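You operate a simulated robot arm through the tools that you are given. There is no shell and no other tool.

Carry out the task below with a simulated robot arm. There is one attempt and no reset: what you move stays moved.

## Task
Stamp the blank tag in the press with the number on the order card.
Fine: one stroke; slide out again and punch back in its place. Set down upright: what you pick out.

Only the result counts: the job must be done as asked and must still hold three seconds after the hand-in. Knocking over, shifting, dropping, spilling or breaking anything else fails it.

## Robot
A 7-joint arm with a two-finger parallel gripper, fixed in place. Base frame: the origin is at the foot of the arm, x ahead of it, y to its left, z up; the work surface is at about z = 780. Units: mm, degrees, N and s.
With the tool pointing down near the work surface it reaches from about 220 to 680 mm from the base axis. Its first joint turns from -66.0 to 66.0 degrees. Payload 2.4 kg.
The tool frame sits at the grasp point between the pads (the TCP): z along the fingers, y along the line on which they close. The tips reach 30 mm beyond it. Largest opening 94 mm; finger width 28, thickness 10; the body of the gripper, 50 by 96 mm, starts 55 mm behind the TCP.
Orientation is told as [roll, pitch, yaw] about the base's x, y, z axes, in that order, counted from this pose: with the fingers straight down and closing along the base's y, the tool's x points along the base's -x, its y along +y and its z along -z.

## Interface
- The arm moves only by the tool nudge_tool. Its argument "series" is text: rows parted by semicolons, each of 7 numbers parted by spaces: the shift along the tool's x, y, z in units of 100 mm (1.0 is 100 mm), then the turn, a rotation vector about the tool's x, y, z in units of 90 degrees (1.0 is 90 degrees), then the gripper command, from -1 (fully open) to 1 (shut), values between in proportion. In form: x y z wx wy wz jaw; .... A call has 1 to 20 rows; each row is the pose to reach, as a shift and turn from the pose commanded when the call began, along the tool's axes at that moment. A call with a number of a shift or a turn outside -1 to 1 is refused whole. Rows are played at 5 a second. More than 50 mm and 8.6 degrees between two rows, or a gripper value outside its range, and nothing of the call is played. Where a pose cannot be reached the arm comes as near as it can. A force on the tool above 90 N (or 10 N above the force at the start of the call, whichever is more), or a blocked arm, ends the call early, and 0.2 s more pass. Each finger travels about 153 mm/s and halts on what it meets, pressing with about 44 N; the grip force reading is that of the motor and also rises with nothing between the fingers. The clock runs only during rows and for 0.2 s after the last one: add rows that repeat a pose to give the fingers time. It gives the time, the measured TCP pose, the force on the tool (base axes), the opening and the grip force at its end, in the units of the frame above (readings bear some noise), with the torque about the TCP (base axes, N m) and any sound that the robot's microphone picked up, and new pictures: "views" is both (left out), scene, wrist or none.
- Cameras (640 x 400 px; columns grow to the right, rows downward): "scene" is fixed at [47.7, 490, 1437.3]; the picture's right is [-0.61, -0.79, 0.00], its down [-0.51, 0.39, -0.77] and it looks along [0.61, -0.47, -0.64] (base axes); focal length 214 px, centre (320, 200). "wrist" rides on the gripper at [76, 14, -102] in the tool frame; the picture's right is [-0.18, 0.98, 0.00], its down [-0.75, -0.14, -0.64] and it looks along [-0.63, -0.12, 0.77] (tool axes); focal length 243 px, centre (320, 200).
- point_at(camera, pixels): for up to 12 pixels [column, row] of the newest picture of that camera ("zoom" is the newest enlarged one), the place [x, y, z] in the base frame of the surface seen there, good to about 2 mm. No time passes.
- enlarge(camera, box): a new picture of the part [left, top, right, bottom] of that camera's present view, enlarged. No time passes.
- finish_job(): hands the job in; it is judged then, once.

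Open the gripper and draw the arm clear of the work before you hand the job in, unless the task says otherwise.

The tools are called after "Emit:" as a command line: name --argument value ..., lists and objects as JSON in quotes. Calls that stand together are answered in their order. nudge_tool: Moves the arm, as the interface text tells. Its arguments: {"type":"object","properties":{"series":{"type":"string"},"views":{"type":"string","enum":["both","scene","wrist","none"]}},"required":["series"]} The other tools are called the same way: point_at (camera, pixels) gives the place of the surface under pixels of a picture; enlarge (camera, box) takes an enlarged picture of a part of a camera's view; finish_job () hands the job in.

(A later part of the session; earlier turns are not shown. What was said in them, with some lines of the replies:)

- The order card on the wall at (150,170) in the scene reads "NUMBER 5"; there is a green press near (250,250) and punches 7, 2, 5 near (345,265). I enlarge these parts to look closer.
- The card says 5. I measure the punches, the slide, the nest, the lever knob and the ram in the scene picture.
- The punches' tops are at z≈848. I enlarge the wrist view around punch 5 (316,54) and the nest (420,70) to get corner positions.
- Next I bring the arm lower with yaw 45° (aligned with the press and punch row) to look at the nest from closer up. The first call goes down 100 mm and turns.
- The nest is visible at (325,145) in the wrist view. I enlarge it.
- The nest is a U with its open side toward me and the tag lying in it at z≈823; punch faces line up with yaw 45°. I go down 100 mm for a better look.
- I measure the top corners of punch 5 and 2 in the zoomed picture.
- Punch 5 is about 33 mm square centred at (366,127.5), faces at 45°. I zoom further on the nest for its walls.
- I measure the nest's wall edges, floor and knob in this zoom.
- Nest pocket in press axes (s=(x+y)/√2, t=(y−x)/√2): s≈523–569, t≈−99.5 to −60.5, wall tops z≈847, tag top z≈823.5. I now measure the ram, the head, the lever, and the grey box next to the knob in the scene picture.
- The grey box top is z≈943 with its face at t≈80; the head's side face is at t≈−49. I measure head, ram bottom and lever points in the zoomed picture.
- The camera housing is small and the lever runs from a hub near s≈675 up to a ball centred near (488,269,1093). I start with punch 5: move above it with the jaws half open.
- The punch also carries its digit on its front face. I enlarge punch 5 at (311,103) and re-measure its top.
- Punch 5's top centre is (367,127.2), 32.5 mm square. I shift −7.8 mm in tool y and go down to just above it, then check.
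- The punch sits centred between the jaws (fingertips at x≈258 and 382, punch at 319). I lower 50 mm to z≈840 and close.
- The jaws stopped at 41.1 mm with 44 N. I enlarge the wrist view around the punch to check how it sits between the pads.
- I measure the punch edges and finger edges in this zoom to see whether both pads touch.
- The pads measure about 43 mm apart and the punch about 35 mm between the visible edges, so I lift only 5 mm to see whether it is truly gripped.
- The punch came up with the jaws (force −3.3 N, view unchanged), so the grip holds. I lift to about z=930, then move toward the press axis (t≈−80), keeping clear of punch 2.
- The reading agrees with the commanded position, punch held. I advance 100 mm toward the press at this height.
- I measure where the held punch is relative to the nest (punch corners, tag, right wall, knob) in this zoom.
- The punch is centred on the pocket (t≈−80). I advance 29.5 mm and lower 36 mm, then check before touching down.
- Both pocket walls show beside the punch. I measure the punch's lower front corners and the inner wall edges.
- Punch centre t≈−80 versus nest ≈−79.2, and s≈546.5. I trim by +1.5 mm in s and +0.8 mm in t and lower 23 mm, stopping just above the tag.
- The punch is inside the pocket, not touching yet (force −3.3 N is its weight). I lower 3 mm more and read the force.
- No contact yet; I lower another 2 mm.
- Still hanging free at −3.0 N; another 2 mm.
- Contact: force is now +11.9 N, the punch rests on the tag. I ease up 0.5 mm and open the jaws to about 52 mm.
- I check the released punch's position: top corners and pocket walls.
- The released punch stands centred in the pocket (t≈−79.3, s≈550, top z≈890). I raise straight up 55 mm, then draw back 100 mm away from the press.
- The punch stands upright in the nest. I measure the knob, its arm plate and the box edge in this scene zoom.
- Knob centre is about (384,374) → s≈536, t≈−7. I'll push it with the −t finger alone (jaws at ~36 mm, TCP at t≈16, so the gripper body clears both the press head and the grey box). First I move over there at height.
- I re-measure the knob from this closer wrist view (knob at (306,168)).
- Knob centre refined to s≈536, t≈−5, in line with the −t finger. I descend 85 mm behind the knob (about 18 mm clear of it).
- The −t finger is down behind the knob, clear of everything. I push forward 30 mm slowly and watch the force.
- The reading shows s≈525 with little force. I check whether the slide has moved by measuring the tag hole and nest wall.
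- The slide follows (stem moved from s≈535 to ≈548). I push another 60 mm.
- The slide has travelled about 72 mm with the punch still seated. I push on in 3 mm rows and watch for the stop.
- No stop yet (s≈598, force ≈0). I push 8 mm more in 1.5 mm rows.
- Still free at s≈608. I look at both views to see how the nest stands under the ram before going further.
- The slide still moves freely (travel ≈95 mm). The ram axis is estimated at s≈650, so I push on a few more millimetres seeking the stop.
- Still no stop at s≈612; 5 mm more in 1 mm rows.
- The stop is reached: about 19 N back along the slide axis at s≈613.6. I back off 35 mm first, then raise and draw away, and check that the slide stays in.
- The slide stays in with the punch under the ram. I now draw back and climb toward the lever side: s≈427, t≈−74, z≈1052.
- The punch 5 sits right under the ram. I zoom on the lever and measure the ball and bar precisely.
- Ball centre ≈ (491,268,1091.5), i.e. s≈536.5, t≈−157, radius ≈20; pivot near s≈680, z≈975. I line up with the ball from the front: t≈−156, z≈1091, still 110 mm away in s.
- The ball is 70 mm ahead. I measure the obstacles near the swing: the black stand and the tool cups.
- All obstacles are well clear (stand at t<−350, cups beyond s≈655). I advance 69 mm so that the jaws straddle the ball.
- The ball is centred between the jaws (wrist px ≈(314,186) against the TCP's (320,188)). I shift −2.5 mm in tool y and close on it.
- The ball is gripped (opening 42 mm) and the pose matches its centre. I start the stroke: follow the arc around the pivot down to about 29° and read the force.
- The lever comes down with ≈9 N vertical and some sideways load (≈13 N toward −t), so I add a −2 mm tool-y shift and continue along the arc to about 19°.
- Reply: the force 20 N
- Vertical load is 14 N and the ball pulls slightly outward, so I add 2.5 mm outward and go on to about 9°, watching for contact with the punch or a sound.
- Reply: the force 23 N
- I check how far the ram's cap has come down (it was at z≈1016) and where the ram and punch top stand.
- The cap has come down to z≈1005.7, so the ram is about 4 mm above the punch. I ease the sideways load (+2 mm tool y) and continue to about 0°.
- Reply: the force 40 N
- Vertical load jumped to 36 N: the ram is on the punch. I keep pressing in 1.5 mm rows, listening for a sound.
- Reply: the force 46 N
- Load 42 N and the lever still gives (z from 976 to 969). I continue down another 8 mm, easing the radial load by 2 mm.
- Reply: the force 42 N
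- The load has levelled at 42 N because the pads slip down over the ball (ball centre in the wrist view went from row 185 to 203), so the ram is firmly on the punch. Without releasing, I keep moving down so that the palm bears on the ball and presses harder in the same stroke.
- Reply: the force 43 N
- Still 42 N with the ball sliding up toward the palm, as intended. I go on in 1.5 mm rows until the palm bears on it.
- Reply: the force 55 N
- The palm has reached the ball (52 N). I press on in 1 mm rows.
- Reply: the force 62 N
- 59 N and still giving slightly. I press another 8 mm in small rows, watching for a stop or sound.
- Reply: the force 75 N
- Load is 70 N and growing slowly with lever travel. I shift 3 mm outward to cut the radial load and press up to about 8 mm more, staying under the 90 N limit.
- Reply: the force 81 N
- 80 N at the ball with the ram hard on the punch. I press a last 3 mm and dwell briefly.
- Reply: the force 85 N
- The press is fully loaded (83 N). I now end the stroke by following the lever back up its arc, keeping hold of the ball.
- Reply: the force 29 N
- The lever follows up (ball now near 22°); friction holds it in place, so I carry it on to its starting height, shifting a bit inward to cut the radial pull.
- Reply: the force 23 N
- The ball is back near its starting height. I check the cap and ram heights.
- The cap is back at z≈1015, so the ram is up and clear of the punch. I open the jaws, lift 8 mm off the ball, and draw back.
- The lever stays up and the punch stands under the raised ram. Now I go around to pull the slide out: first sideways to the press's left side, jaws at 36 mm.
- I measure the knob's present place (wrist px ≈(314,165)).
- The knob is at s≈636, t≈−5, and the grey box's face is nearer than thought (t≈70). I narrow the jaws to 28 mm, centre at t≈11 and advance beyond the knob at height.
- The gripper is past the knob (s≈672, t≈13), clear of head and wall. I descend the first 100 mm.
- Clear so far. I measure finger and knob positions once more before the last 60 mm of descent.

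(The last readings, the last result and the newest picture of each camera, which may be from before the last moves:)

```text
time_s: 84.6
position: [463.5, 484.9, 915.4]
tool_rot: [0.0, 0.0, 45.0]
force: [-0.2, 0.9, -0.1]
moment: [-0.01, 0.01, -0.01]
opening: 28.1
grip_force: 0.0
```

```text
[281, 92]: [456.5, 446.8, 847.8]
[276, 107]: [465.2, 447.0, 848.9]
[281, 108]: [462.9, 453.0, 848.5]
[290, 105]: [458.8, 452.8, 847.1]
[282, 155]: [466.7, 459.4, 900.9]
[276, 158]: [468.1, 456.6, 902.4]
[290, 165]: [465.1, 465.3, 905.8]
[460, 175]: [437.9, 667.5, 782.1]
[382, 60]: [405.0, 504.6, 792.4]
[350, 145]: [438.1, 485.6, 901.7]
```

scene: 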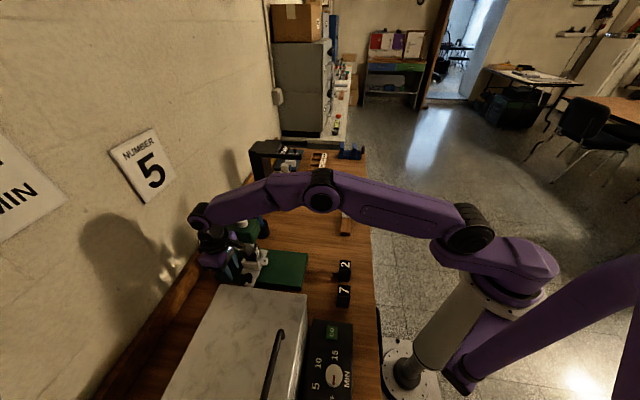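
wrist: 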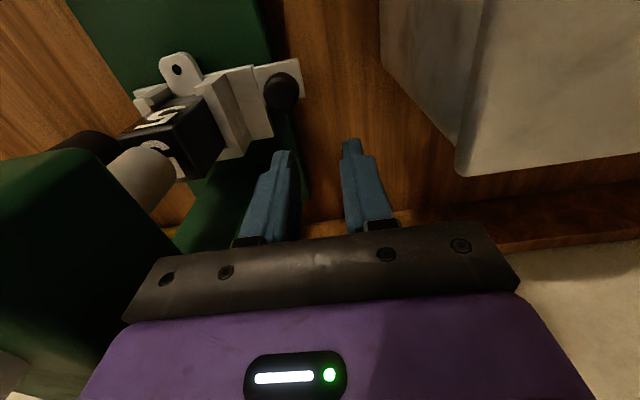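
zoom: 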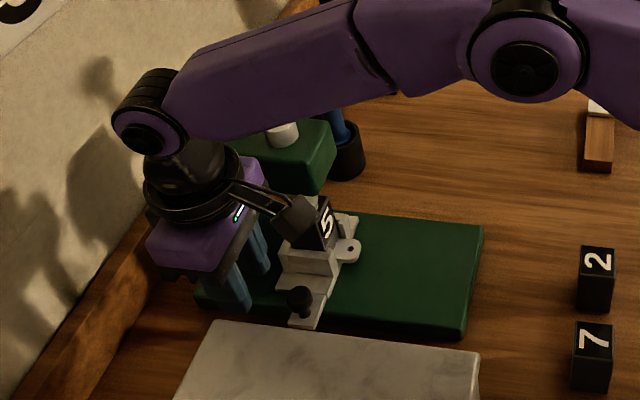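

The finger's near face is at s≈655 and the knob's far edge at s≈648, aligned in t. I descend the last 60 mm.

Emit:
nudge_tool --series "0 0 0.12 0 0 0 0.404; 0 0 0.24 0 0 0 0.404; 0 0 0.36 0 0 0 0.404; 0 0 0.48 0 0 0 0.404; 0 0 0.55 0 0 0 0.404; 0 0 0.6 0 0 0 0.404; 0 0 0.6 0 0 0 0.404; 0 0 0.6 0 0 0 0.404" --views "both"

Emit:
enlarge --camera "wrist" --box '[160, 40, 400, 230]'

Emit:
enlarge --camera "scene" --box '[190, 180, 320, 310]'

```text
time_s: 86.4
position: [465.7, 484.2, 854.5]
tool_rot: [0.0, -0.1, 45.0]
force: [-0.8, 0.0, -0.2]
moment: [-0.02, 0.01, -0.03]
opening: 28.1
grip_force: 0.0
```

scene: 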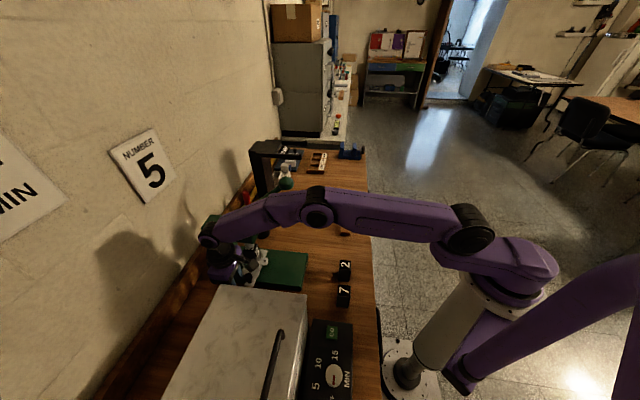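
wrist: 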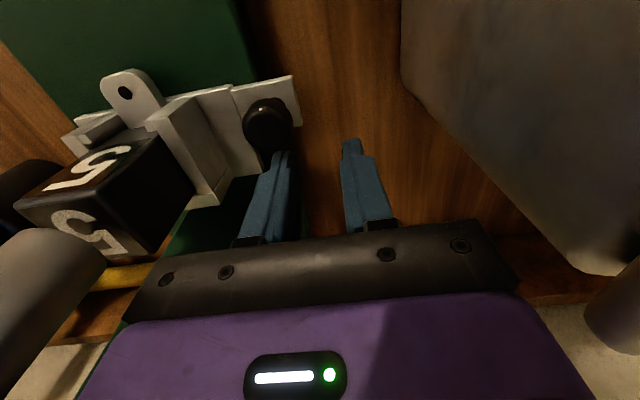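

```text
2.11 times, centred on (280, 135) of wrist
```

zoom: 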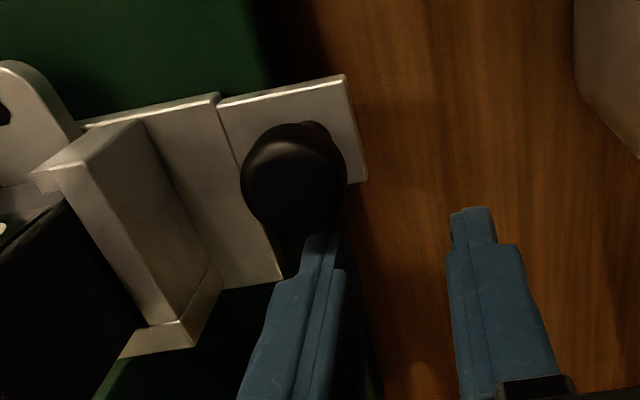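

```text
3.08 times, centred on (255, 245) of scene
```

zoom: 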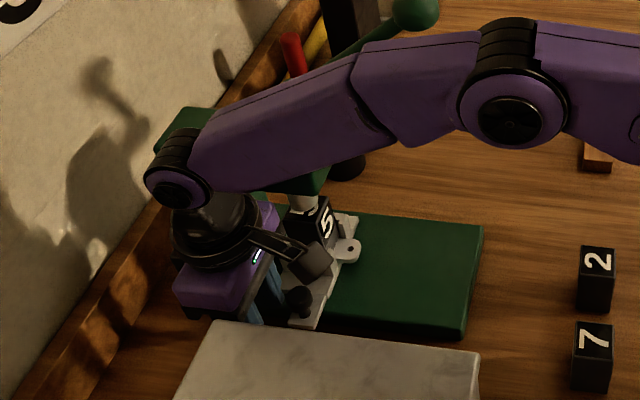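

The finger is down behind the knob. I pull back 60 mm toward me in small rows.

Emit:
nudge_tool --series "0.04 0 0 0 0 0 0.404; 0.08 0 0 0 0 0 0.404; 0.12 0 0 0 0 0 0.404; 0.17 0 0 0 0 0 0.404; 0.22 0 0 0 0 0 0.404; 0.28 0 0 0 0 0 0.404; 0.34 0 0 0 0 0 0.404; 0.4 0 0 0 0 0 0.404; 0.46 0 0 0 0 0 0.404; 0.52 0 0 0 0 0 0.404; 0.58 0 0 0 0 0 0.404; 0.58 0 0 0 0 0 0.404" --views "both"

Emit:
enlarge --camera "wrist" --box '[100, 40, 400, 230]'

Emit:
enlarge --camera "scene" --box '[190, 180, 320, 310]'

```text
time_s: 89.0
position: [424.5, 442.0, 853.9]
tool_rot: [0.0, 0.0, 44.9]
force: [0.4, 0.1, -0.6]
moment: [0.01, -0.05, 0.0]
opening: 28.2
grip_force: 0.1
```

scene: 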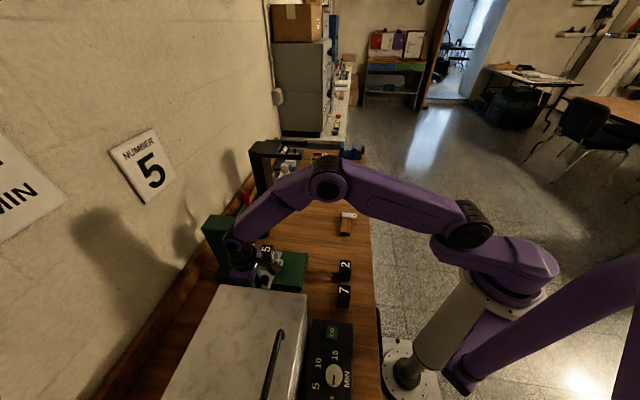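
wrist: 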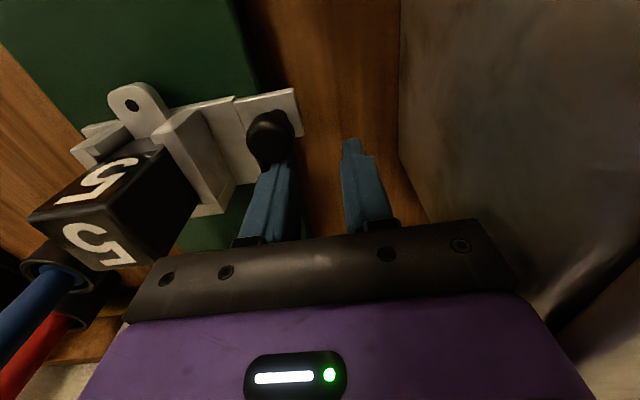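

```text
2.11 times, centred on (250, 135) of wrist
```

zoom: 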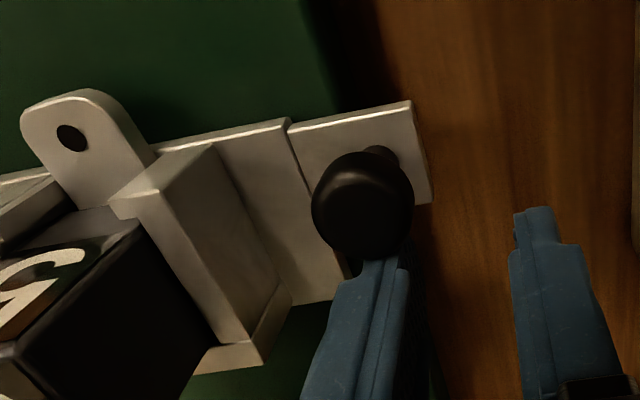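

```text
3.08 times, centred on (255, 245) of scene
```

zoom: 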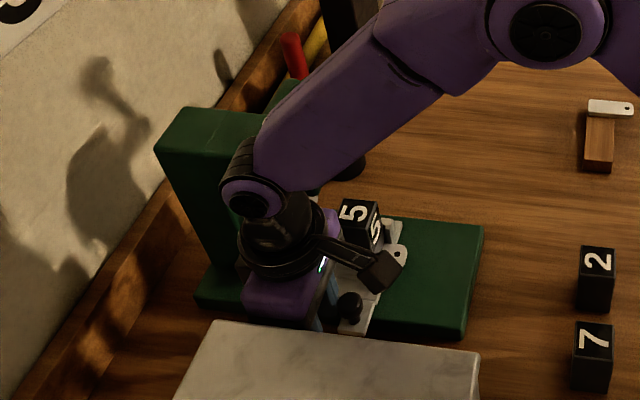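

The slide comes along with the punch upright. I pull another 45 mm.

Emit:
nudge_tool --series "0.05 0 0 0 0 0 0.404; 0.1 0 0 0 0 0 0.404; 0.15 0 0 0 0 0 0.404; 0.2 0 0 0 0 0 0.404; 0.25 0 0 0 0 0 0.404; 0.3 0 0 0 0 0 0.404; 0.35 0 0 0 0 0 0.404; 0.4 0 0 0 0 0 0.404; 0.45 0 0 0 0 0 0.404; 0.45 0 0 0 0 0 0.404" --views "wrist"

```text
time_s: 91.2
position: [394.1, 409.6, 855.6]
tool_rot: [-0.1, 0.0, 45.0]
force: [0.3, 0.1, 0.6]
moment: [0.0, 0.0, -0.01]
opening: 28.3
grip_force: 0.0
```

wrist: 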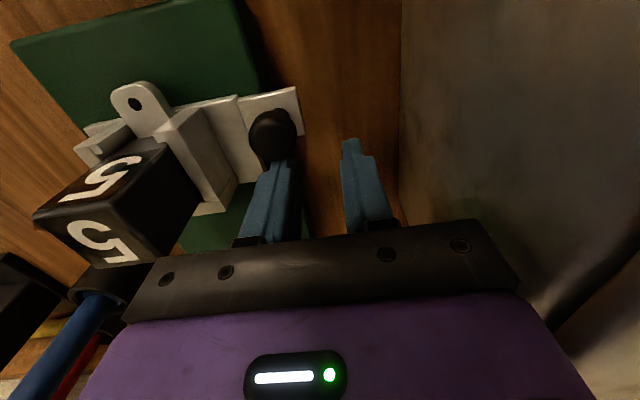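

No stop yet (s≈568). I pull on in 1–1.5 mm rows seeking the outer stop, near s≈560.

Emit:
nudge_tool --series "0.015 0 0 0 0 0 0.404; 0.03 0 0 0 0 0 0.404; 0.045 0 0 0 0 0 0.404; 0.06 0 0 0 0 0 0.404; 0.07 0 0 0 0 0 0.404; 0.08 0 0 0 0 0 0.404; 0.09 0 0 0 0 0 0.404; 0.1 0 0 0 0 0 0.404; 0.1 0 0 0 0 0 0.404" --views "both"

Emit:
enlarge --camera "scene" --box '[190, 180, 320, 310]'

```text
time_s: 93.2
position: [390.3, 408.9, 855.3]
tool_rot: [0.1, -1.3, 45.0]
force: [24.9, 25.4, -5.6]
moment: [0.61, -0.54, 0.64]
opening: 28.3
grip_force: 0.2
```

scene: 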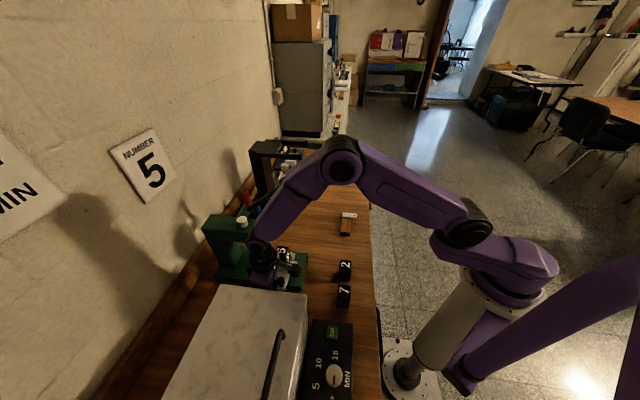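
wrist: 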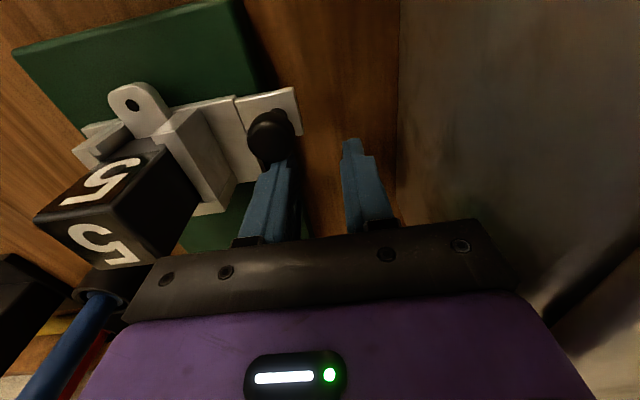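

```text
3.08 times, centred on (255, 245) of scene
```

zoom: 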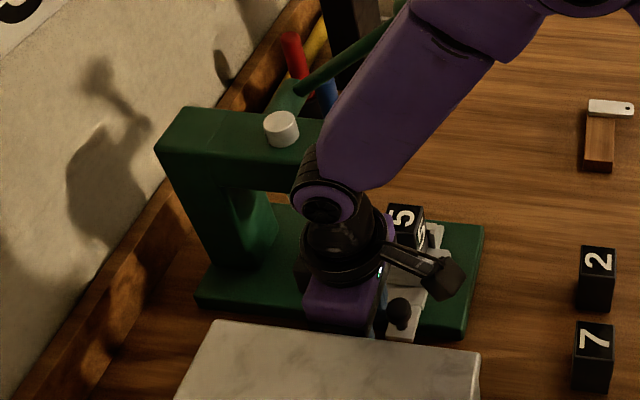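

The outer stop is reached (35 N along the axis). I step 14 mm off the knob and rise 98 mm.

Emit:
nudge_tool --series "-0.07 0 0 0 0 0 0.404; -0.2 0 0 0 0 0 0.404; -0.2 0 -0.1 0 0 0 0.404; -0.2 0 -0.25 0 0 0 0.404; -0.2 0 -0.4 0 0 0 0.404; -0.2 0 -0.6 0 0 0 0.404; -0.2 0 -0.8 0 0 0 0.404; -0.2 0 -0.98 0 0 0 0.404; -0.2 0 -0.98 0 0 0 0.404; -0.2 0 -0.98 0 0 0 0.404" --views "both"

Emit:
enlarge --camera "scene" --box '[190, 180, 320, 310]'

```text
time_s: 95.4
position: [400.1, 417.7, 953.8]
tool_rot: [0.0, 0.0, 45.0]
force: [-0.2, 0.4, 0.0]
moment: [0.02, 0.0, 0.01]
opening: 28.2
grip_force: 0.1
```

scene: 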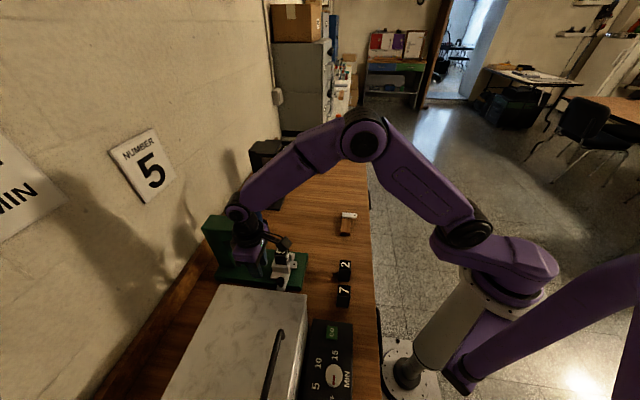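
wrist: 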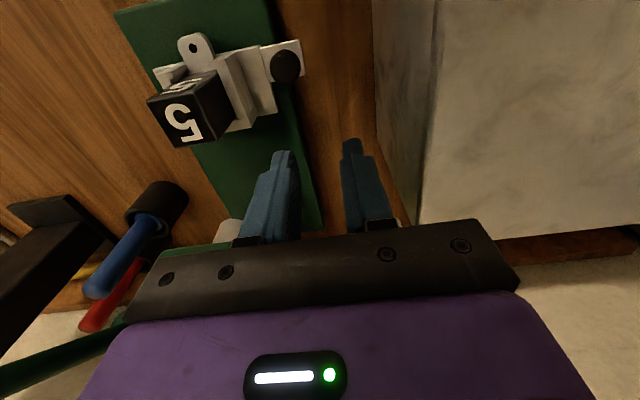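

```text
3.08 times, centred on (255, 245) of scene
```

zoom: 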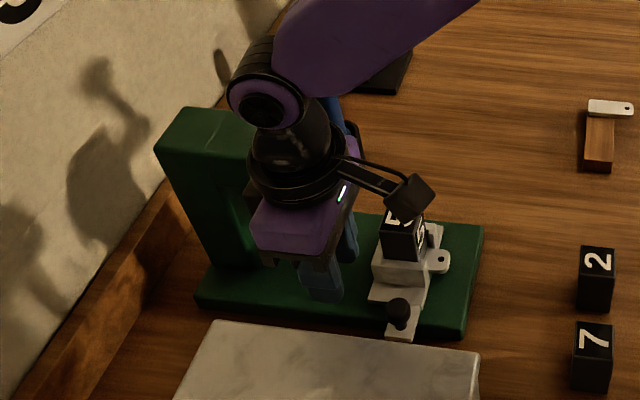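

The slide is out and the punch stands in the nest at wrist px ≈(190,110). I enlarge and measure it.

Emit:
enlarge --camera "wrist" --box '[120, 10, 310, 160]'

```text
2.67 times, centred on (215, 85) of wrist
```

zoom: 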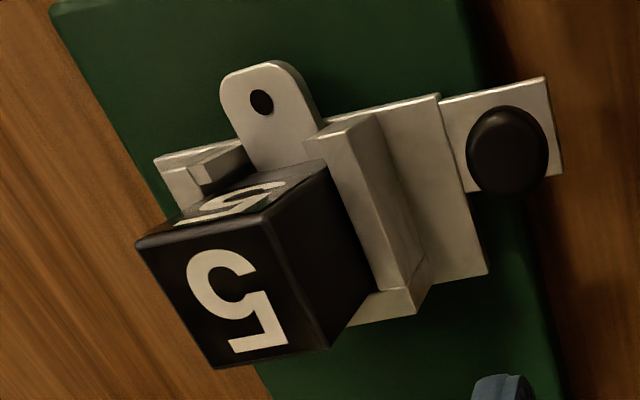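

Emit:
point_at --camera "zoom" --pixels '[[140, 244], [262, 212], [326, 344], [214, 364], [235, 300], [360, 295], [300, 250], [345, 130], [372, 120], [415, 305], [263, 100], [505, 150]]'

```text
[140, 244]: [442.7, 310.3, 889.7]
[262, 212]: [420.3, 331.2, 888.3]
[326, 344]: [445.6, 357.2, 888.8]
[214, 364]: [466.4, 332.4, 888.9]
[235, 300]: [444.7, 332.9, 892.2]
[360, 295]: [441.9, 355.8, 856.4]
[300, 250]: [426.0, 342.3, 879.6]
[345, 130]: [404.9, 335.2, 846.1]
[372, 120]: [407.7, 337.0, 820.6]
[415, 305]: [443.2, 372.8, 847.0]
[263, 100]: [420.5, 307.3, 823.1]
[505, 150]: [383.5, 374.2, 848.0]
```

The punch is at s≈549, t≈−79 with its top at z≈890, still aligned. I move above it with the jaws at 60 mm.

Emit:
nudge_tool --series "0.1 -0.15 0 0 0 0 -0.277; 0.2 -0.3 0 0 0 0 -0.277; 0.288 -0.45 0 0 0 0 -0.277; 0.288 -0.6 0 0 0 0 -0.277; 0.288 -0.75 0 0 0 0 -0.277; 0.288 -0.85 0 0 0 0 -0.277; 0.288 -0.915 0 0 0 0 -0.277; 0.288 -0.915 0 0 0 0 -0.277; 0.288 -0.915 0 0 0 0 -0.277" --views "both"

Emit:
enlarge --camera "wrist" --box '[230, 60, 420, 220]'

Emit:
enlarge --camera "scene" --box '[200, 170, 320, 300]'

```text
time_s: 97.4
position: [444.6, 332.0, 952.4]
tool_rot: [0.0, 0.0, 45.0]
force: [0.2, 0.8, -0.2]
moment: [0.01, -0.02, -0.02]
opening: 60.1
grip_force: 0.1
```

scene: 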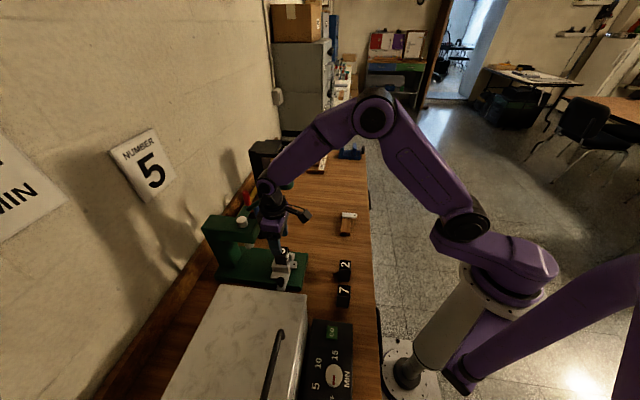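
wrist: 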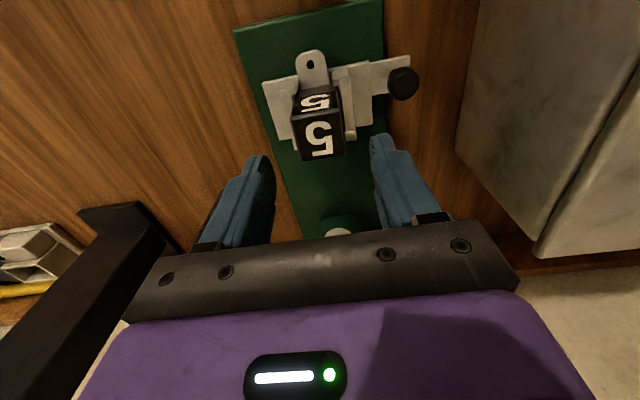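

```text
2.50 times, centred on (325, 140) of wrist
```

zoom: 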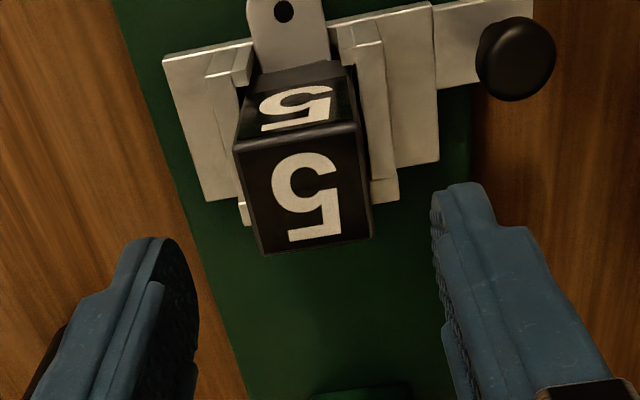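

```text
3.08 times, centred on (260, 235) of scene
```

zoom: 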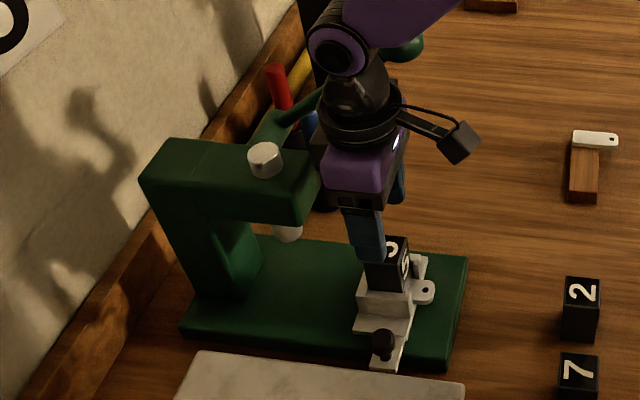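

I verify the punch's centre relative to the jaws.

Emit:
point_at --camera "wrist" --pixels '[[292, 119], [338, 110.5], [344.5, 153], [304, 159], [319, 138]]'

```text
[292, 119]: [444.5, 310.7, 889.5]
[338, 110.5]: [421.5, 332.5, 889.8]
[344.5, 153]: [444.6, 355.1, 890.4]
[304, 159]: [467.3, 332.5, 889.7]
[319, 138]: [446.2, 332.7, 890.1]
```

The punch centre (s≈549.6, t≈−79) matches the TCP. I descend 68 mm and close on it.

Emit:
nudge_tool --series "0 0 0.15 0 0 0 -0.277; 0 0 0.3 0 0 0 -0.277; 0 0 0.42 0 0 0 -0.277; 0 0 0.54 0 0 0 -0.277; 0 0 0.63 0 0 0 -0.277; 0 0 0.68 0 0 0 -0.277; 0 0 0.68 0 0 0 -0.277; 0 0 0.68 0 0 0 0; 0 0 0.68 0 0 0 0.2; 0 0 0.68 0 0 0 0.5; 0 0 0.68 0 0 0 1; 0 0 0.68 0 0 0 1" --views "both"

Emit:
enlarge --camera "wrist" --box '[230, 60, 420, 220]'

```text
time_s: 100.0
position: [446.0, 332.3, 884.9]
tool_rot: [0.0, -0.1, 45.1]
force: [0.2, 0.2, -0.1]
moment: [-0.02, -0.02, 0.04]
opening: 41.0
grip_force: 43.9
```

scene: 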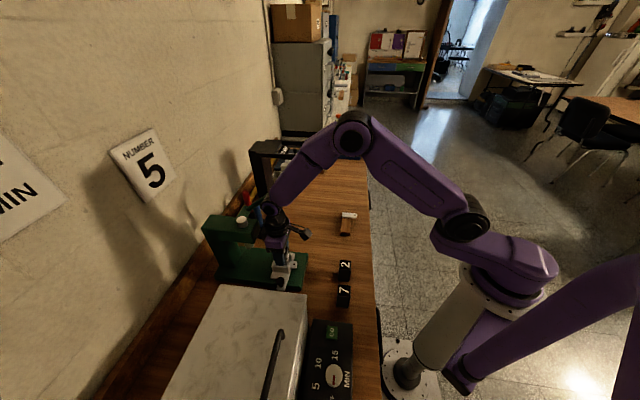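
wrist: 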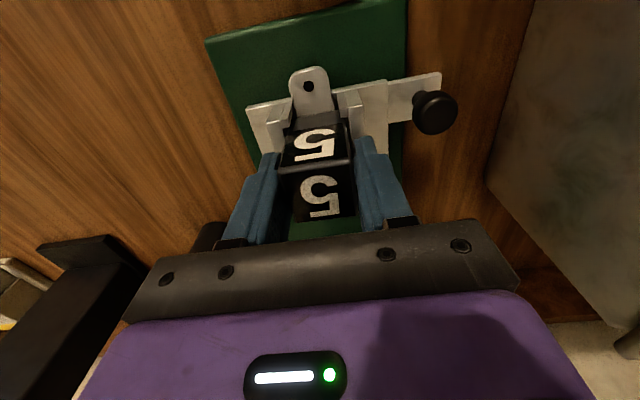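

```text
2.50 times, centred on (325, 140) of wrist
```

zoom: 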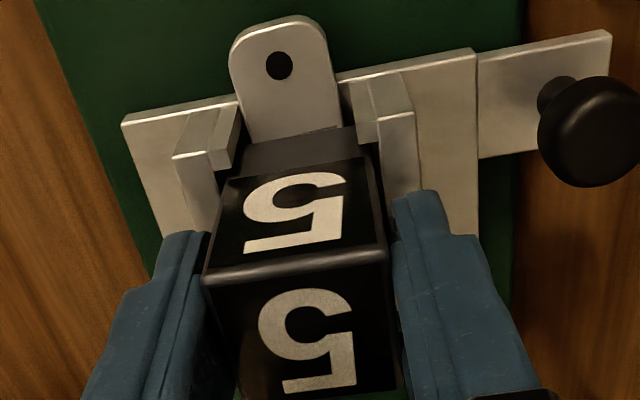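

Gripped at 41 mm as before. I lift straight up 50 mm and look at the tag.

Emit:
nudge_tool --series "0 0 -0.02 0 0 0 1; 0 0 -0.05 0 0 0 1; 0 0 -0.1 0 0 0 1; 0 0 -0.16 0 0 0 1; 0 0 -0.24 0 0 0 1; 0 0 -0.32 0 0 0 1; 0 0 -0.4 0 0 0 1; 0 0 -0.5 0 0 0 1; 0 0 -0.5 0 0 0 1" --views "both"

Emit:
enlarge --camera "wrist" --box '[230, 60, 420, 220]'

Emit:
enlarge --camera "scene" --box '[250, 200, 320, 300]'

```text
time_s: 102.0
position: [444.4, 335.0, 935.4]
tool_rot: [0.0, 0.0, 44.9]
force: [-0.1, -0.4, -3.5]
moment: [0.02, 0.01, 0.0]
opening: 41.5
grip_force: 43.8
```

scene: 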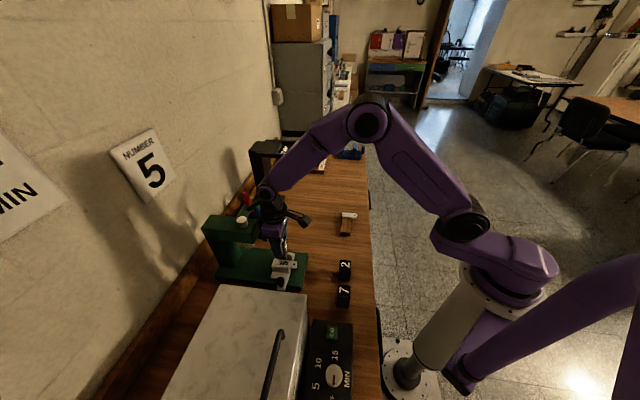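
wrist: 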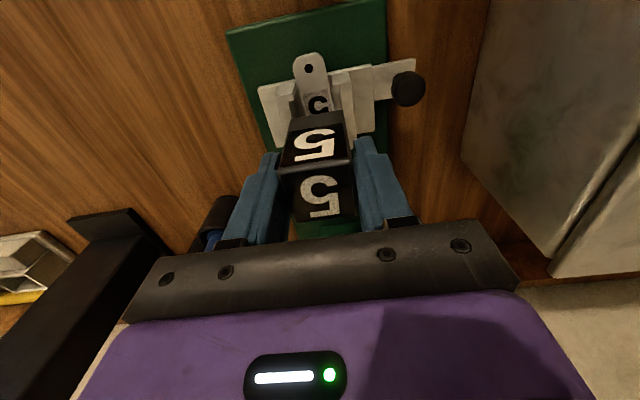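

```text
2.50 times, centred on (325, 140) of wrist
```

zoom: 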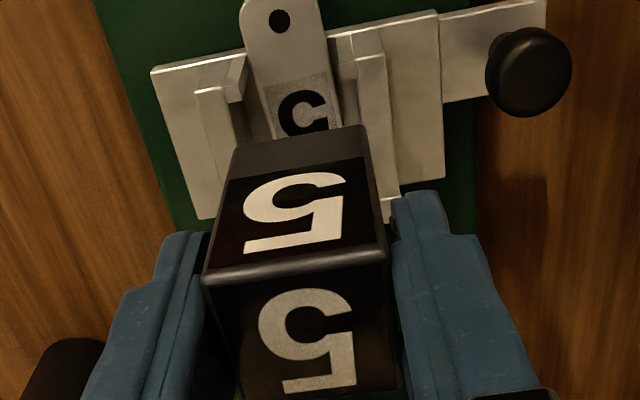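

```text
4.00 times, centred on (285, 250) of scene
```

zoom: 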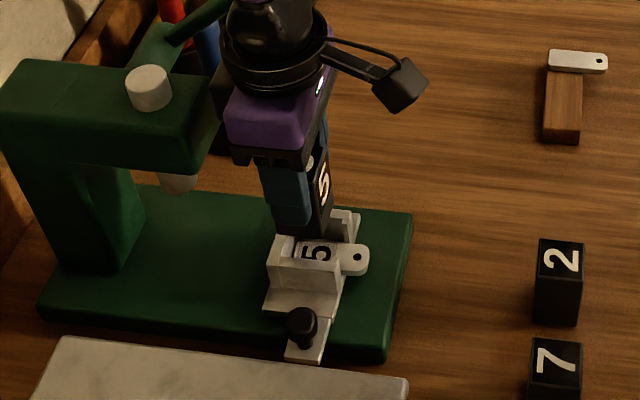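

The tag in the nest now clearly shows a stamped "5". I carry the punch back: first 100 mm away from the press along the same route.

Emit:
nudge_tool --series "0.15 0 0 0 0 0 1; 0.3 0 0 0 0 0 1; 0.45 0 0 0 0 0 1; 0.6 0 0 0 0 0 1; 0.75 0 0 0 0 0 1; 0.9 0 0 0 0 0 1; 1.0 0 0 0 0 0 1; 1.0 0 0 0 0 0 1" --views "none"

Emit:
nudge_tool --series "0.15 0 0 0 0 0 1; 0.3 0 0 0 0 0 1; 0.3 -0.2 0 0 0 0 1; 0.3 -0.4 0 0 0 0 1; 0.3 -0.6 0 0 0 0 1; 0.4 -0.8 0 0 0 0 1; 0.55 -0.903 0 0 0 0 1; 0.7 -0.903 0 0 0 0 1; 0.85 -0.903 0 0 0 0 1; 1.0 -0.903 0 0 0 0 1; 1.0 -0.903 0 0 0 0 1; 1.0 -0.903 0 0 0 0 1" --views "both"

Emit:
enlarge --camera "scene" --box '[250, 190, 370, 310]'

Emit:
enlarge --camera "wrist" --box '[230, 60, 420, 220]'

```text
time_s: 103.8
position: [374.7, 262.6, 934.5]
tool_rot: [0.0, 0.0, 45.0]
force: [-0.8, 0.0, -3.6]
moment: [0.02, 0.0, -0.01]
opening: 40.9
grip_force: 44.1
```

```text
time_s: 106.4
position: [369.0, 126.4, 935.3]
tool_rot: [0.0, 0.0, 45.0]
force: [-0.2, 0.7, -3.5]
moment: [0.0, 0.02, 0.04]
opening: 41.1
grip_force: 43.9
```

scene: 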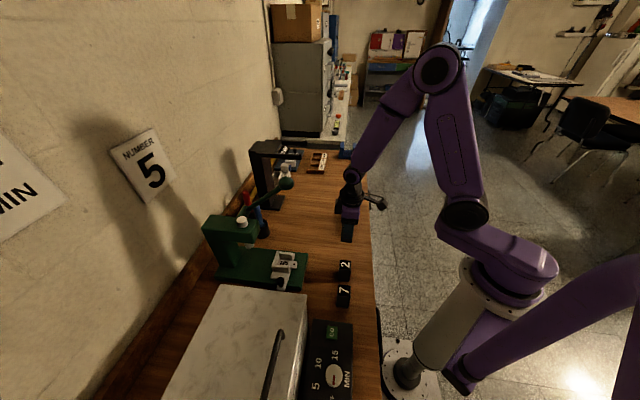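
wrist: 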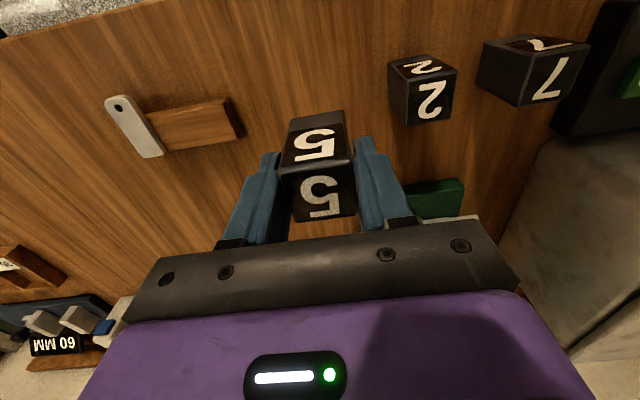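

```text
3.33 times, centred on (310, 250) of scene
```

zoom: 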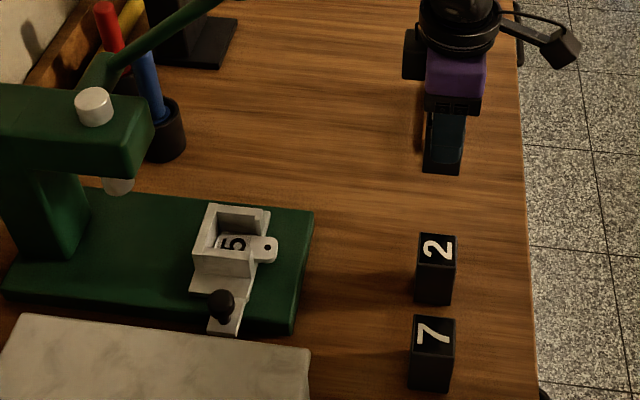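

```text
2.50 times, centred on (325, 140) of wrist
```

zoom: 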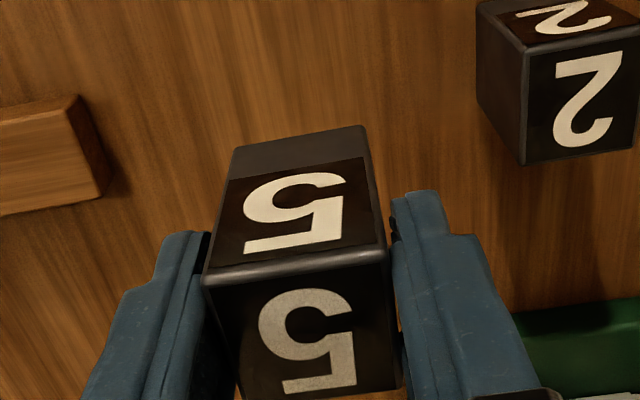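

The punch hangs over its old place. I check its corners against the original place (centre (367,127)).

Emit:
point_at --camera "zoom" --pixels '[[208, 284], [384, 258], [397, 375], [305, 330], [237, 150], [364, 130], [530, 160], [620, 60]]'

```text
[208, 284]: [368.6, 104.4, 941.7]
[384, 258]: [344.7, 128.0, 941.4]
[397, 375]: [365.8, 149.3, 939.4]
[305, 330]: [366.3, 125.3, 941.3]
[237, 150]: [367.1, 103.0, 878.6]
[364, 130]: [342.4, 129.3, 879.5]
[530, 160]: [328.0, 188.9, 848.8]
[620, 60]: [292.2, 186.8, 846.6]
```

It matches the original corners within about 1 mm. I descend 86 mm to just above the table.

Emit:
nudge_tool --series "0 0 0.15 0 0 0 1; 0 0 0.3 0 0 0 1; 0 0 0.45 0 0 0 1; 0 0 0.6 0 0 0 1; 0 0 0.72 0 0 0 1; 0 0 0.8 0 0 0 1; 0 0 0.86 0 0 0 1; 0 0 0.86 0 0 0 1; 0 0 0.86 0 0 0 1" --views "none"

```text
time_s: 108.4
position: [367.4, 126.8, 847.7]
tool_rot: [0.0, 0.1, 45.0]
force: [-0.3, -0.9, -3.5]
moment: [0.03, 0.02, -0.01]
opening: 41.1
grip_force: 44.1
```

Still hanging (−3.5 N). I lower in 1 mm rows for 4 mm.

Emit:
nudge_tool --series "0 0 0.01 0 0 0 1; 0 0 0.02 0 0 0 1; 0 0 0.03 0 0 0 1; 0 0 0.04 0 0 0 1; 0 0 0.04 0 0 0 1" --views "none"

```text
time_s: 109.6
position: [368.8, 126.5, 843.9]
tool_rot: [0.0, 0.0, 45.0]
force: [-0.3, -0.3, -2.6]
moment: [-0.04, 0.03, -0.03]
opening: 41.0
grip_force: 44.4
```

No contact yet; another 1.5 mm.

Emit:
nudge_tool --series "0 0 0.005 0 0 0 1; 0 0 0.01 0 0 0 1; 0 0 0.015 0 0 0 1; 0 0 0.015 0 0 0 1" --views "none"

```text
time_s: 110.6
position: [368.0, 126.9, 843.5]
tool_rot: [0.0, 0.0, 45.0]
force: [0.2, -0.5, -3.5]
moment: [0.0, 0.0, -0.02]
opening: 41.0
grip_force: 44.1
```

Still hanging; 1.5 mm more.

Emit:
nudge_tool --series "0 0 0.005 0 0 0 1; 0 0 0.01 0 0 0 1; 0 0 0.015 0 0 0 1; 0 0 0.015 0 0 0 1" --views "none"

```text
time_s: 111.6
position: [367.5, 126.8, 841.1]
tool_rot: [-0.1, 0.1, 45.1]
force: [0.3, 0.2, -3.6]
moment: [-0.01, -0.01, 0.02]
opening: 41.1
grip_force: 44.3
```

Contact should be very near; 1 mm more.

Emit:
nudge_tool --series "0 0 0.005 0 0 0 1; 0 0 0.01 0 0 0 1; 0 0 0.01 0 0 0 1" --views "none"

```text
time_s: 112.4
position: [366.7, 127.8, 841.6]
tool_rot: [0.0, 0.1, 45.0]
force: [-0.3, -4.0, 13.3]
moment: [-0.29, -0.35, -0.09]
opening: 41.1
grip_force: 43.0
```

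Contact (+13 N): the punch is on the table. I ease up 0.5 mm and open the jaws to about 60 mm.

Emit:
nudge_tool --series "0 0 -0.005 0 0 0 1; 0 0 -0.006 0 0 0 1; 0 0 -0.006 0 0 0 0.05; 0 0 -0.006 0 0 0 -0.05; 0 0 -0.006 0 0 0 -0.15; 0 0 -0.006 0 0 0 -0.277; 0 0 -0.006 0 0 0 -0.277" --views "both"

Emit:
enlarge --camera "wrist" --box '[230, 60, 420, 220]'

Emit:
enlarge --camera "scene" --box '[290, 200, 370, 310]'

```text
time_s: 114.0
position: [367.8, 127.8, 842.1]
tool_rot: [0.0, 0.0, 44.9]
force: [-0.7, 0.4, 0.1]
moment: [0.0, 0.0, -0.01]
opening: 59.9
grip_force: 0.1
```

scene: 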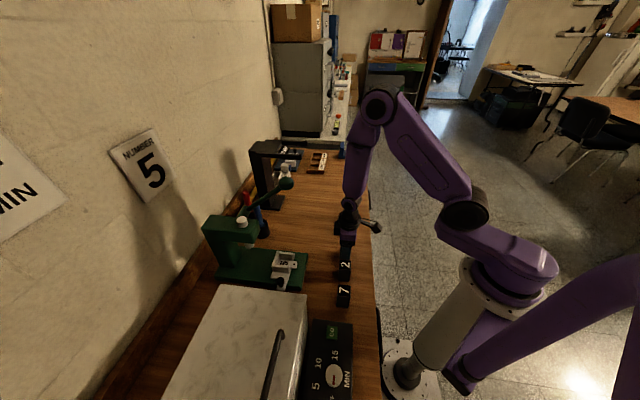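
wrist: 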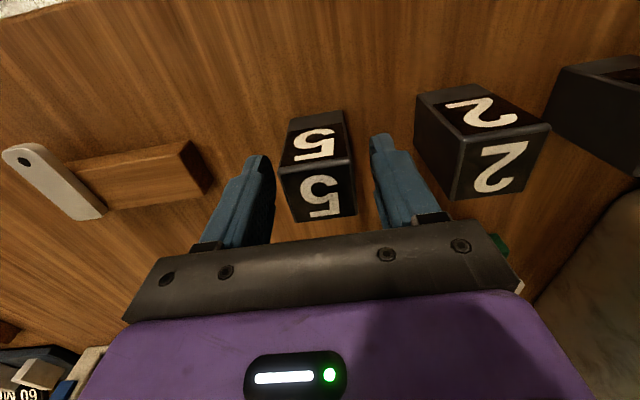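

```text
2.50 times, centred on (325, 140) of wrist
```

zoom: 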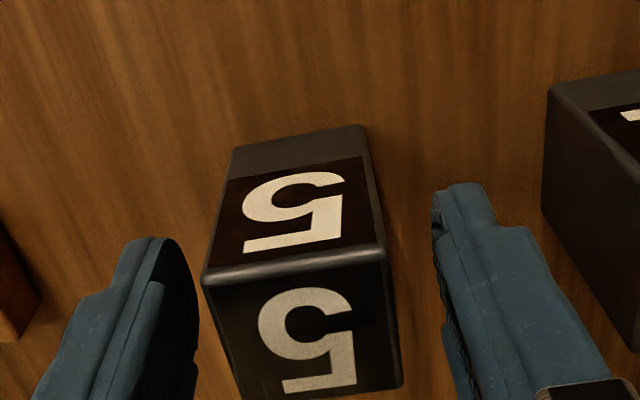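

```text
3.64 times, centred on (330, 255) of scene
```

zoom: 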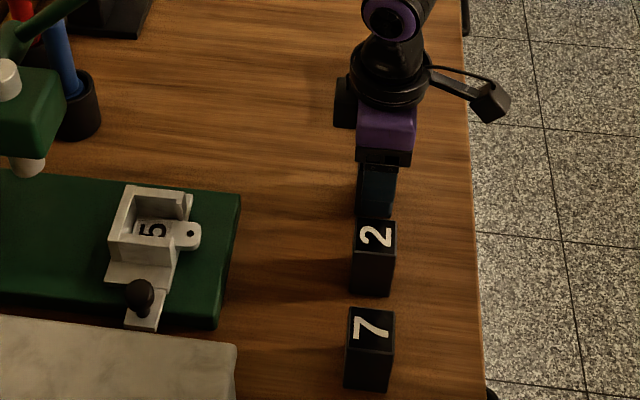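

The punch stands on the table free of the jaws. I rise straight up 100 mm, well clear of it.

Emit:
nudge_tool --series "0 0 -0.05 0 0 0 -0.277; 0 0 -0.15 0 0 0 -0.277; 0 0 -0.3 0 0 0 -0.277; 0 0 -0.45 0 0 0 -0.277; 0 0 -0.6 0 0 0 -0.277; 0 0 -0.8 0 0 0 -0.5; 0 0 -1.0 0 0 0 -0.8; 0 0 -1.0 0 0 0 -1; 0 0 -1.0 0 0 0 -1" --views "none"

Emit:
nudge_tool --series "0 0 -0.2 0 0 0 -1; 0 0 -0.4 0 0 0 -1; 0 0 -0.6 0 0 0 -1; 0 0 -0.8 0 0 0 -1; 0 0 -1.0 0 0 0 -1; 0 0 -1.0 0 0 0 -1" --views "both"

Emit:
enlarge --camera "scene" --box '[190, 170, 370, 310]'

Emit:
enlarge --camera "wrist" --box '[200, 20, 420, 170]'

```text
time_s: 116.0
position: [366.2, 127.9, 942.0]
tool_rot: [0.0, 0.1, 45.0]
force: [0.3, 0.5, -0.6]
moment: [-0.03, 0.0, 0.0]
opening: 93.8
grip_force: 0.0
```

```text
time_s: 117.4
position: [367.3, 125.7, 1041.4]
tool_rot: [0.0, 0.0, 45.0]
force: [0.3, 0.7, 0.8]
moment: [-0.02, -0.05, -0.01]
opening: 94.2
grip_force: 0.0
```

scene: 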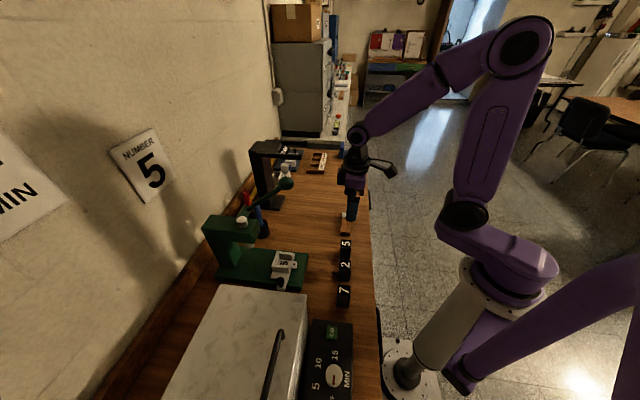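
wrist: 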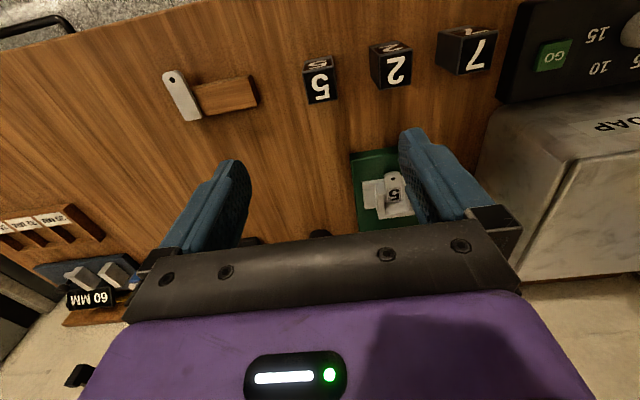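

```text
2.86 times, centred on (280, 240) of scene
```

zoom: 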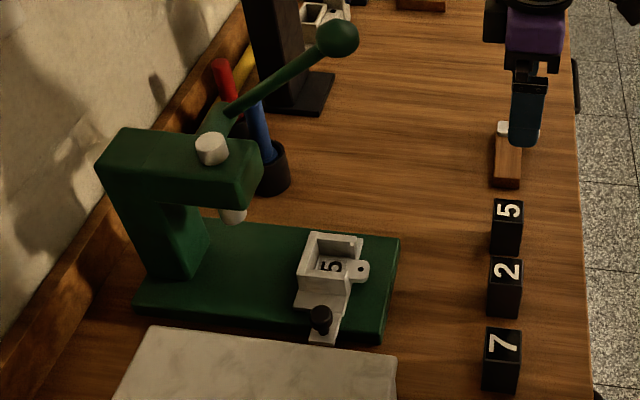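

```text
2.67 times, centred on (310, 95) of wrist
```

zoom: 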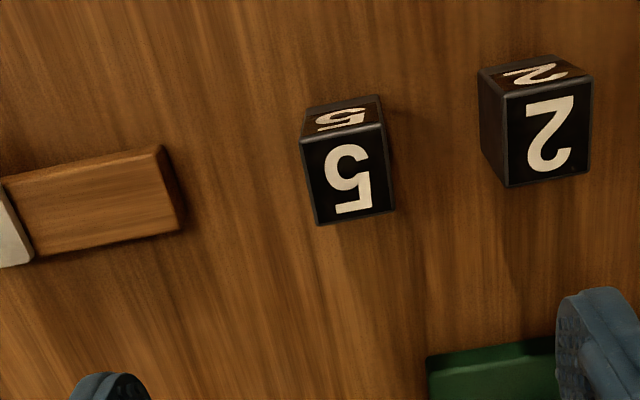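

Everything is in place: tag stamped, punch 5 upright in the row, lever up. I verify the slide, lever ball, tag and punch positions against the starting values.

Emit:
point_at --camera "scene" --pixels '[[286, 184], [281, 280], [346, 243], [345, 265], [343, 289], [241, 221], [254, 245], [292, 266]]'

Emit:
enlarge --camera "wrist" --box '[340, 140, 440, 240]'

Emit:
enlarge --camera "scene" --box '[260, 230, 330, 300]'

```text
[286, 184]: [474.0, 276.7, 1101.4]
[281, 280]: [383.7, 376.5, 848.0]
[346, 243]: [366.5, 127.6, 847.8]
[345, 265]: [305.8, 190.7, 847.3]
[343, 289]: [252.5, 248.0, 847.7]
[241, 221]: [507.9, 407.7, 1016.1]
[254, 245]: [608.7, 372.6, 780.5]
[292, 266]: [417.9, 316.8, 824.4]
```

```text
4.00 times, centred on (390, 190) of wrist
```

zoom: 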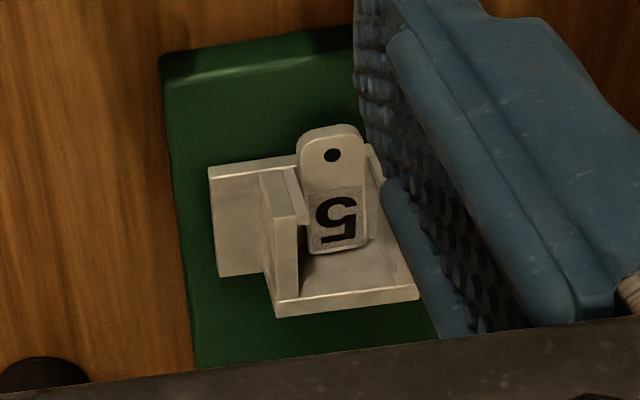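

```text
5.71 times, centred on (295, 265) of scene
```

zoom: 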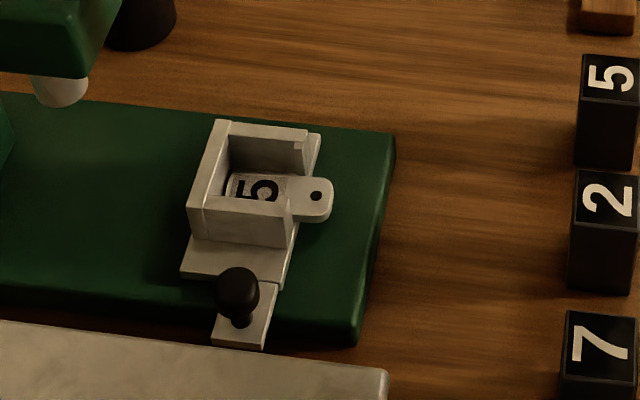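

The slide (knob at (383.7,376.5)), lever ball, cap and punches all match their starting positions, and the tag carries a clean "5". The gripper is open and clear, so I hand the job in.

Emit:
finish_job

```text
The job is handed in.
```

The tag in the press is stamped with the order card's number, a single clean "5". I've handed the job in; no result came back.

- **Stroke:** the lever was pulled down once and brought back up. My grip slipped on the lever ball partway, so I kept pressing without releasing until it took about 83 N at the ball.
- **Slide:** it is back out at its outer stop, with the stamped tag still lying in it.
- **Punch 5:** it stands upright in its place in the row, within about 1 mm of where it started.
- **Everything else:** punches 2 and 7 and the lever measured back at their starting positions. I saw nothing else knocked or moved, and the gripper was open and clear when I handed in.
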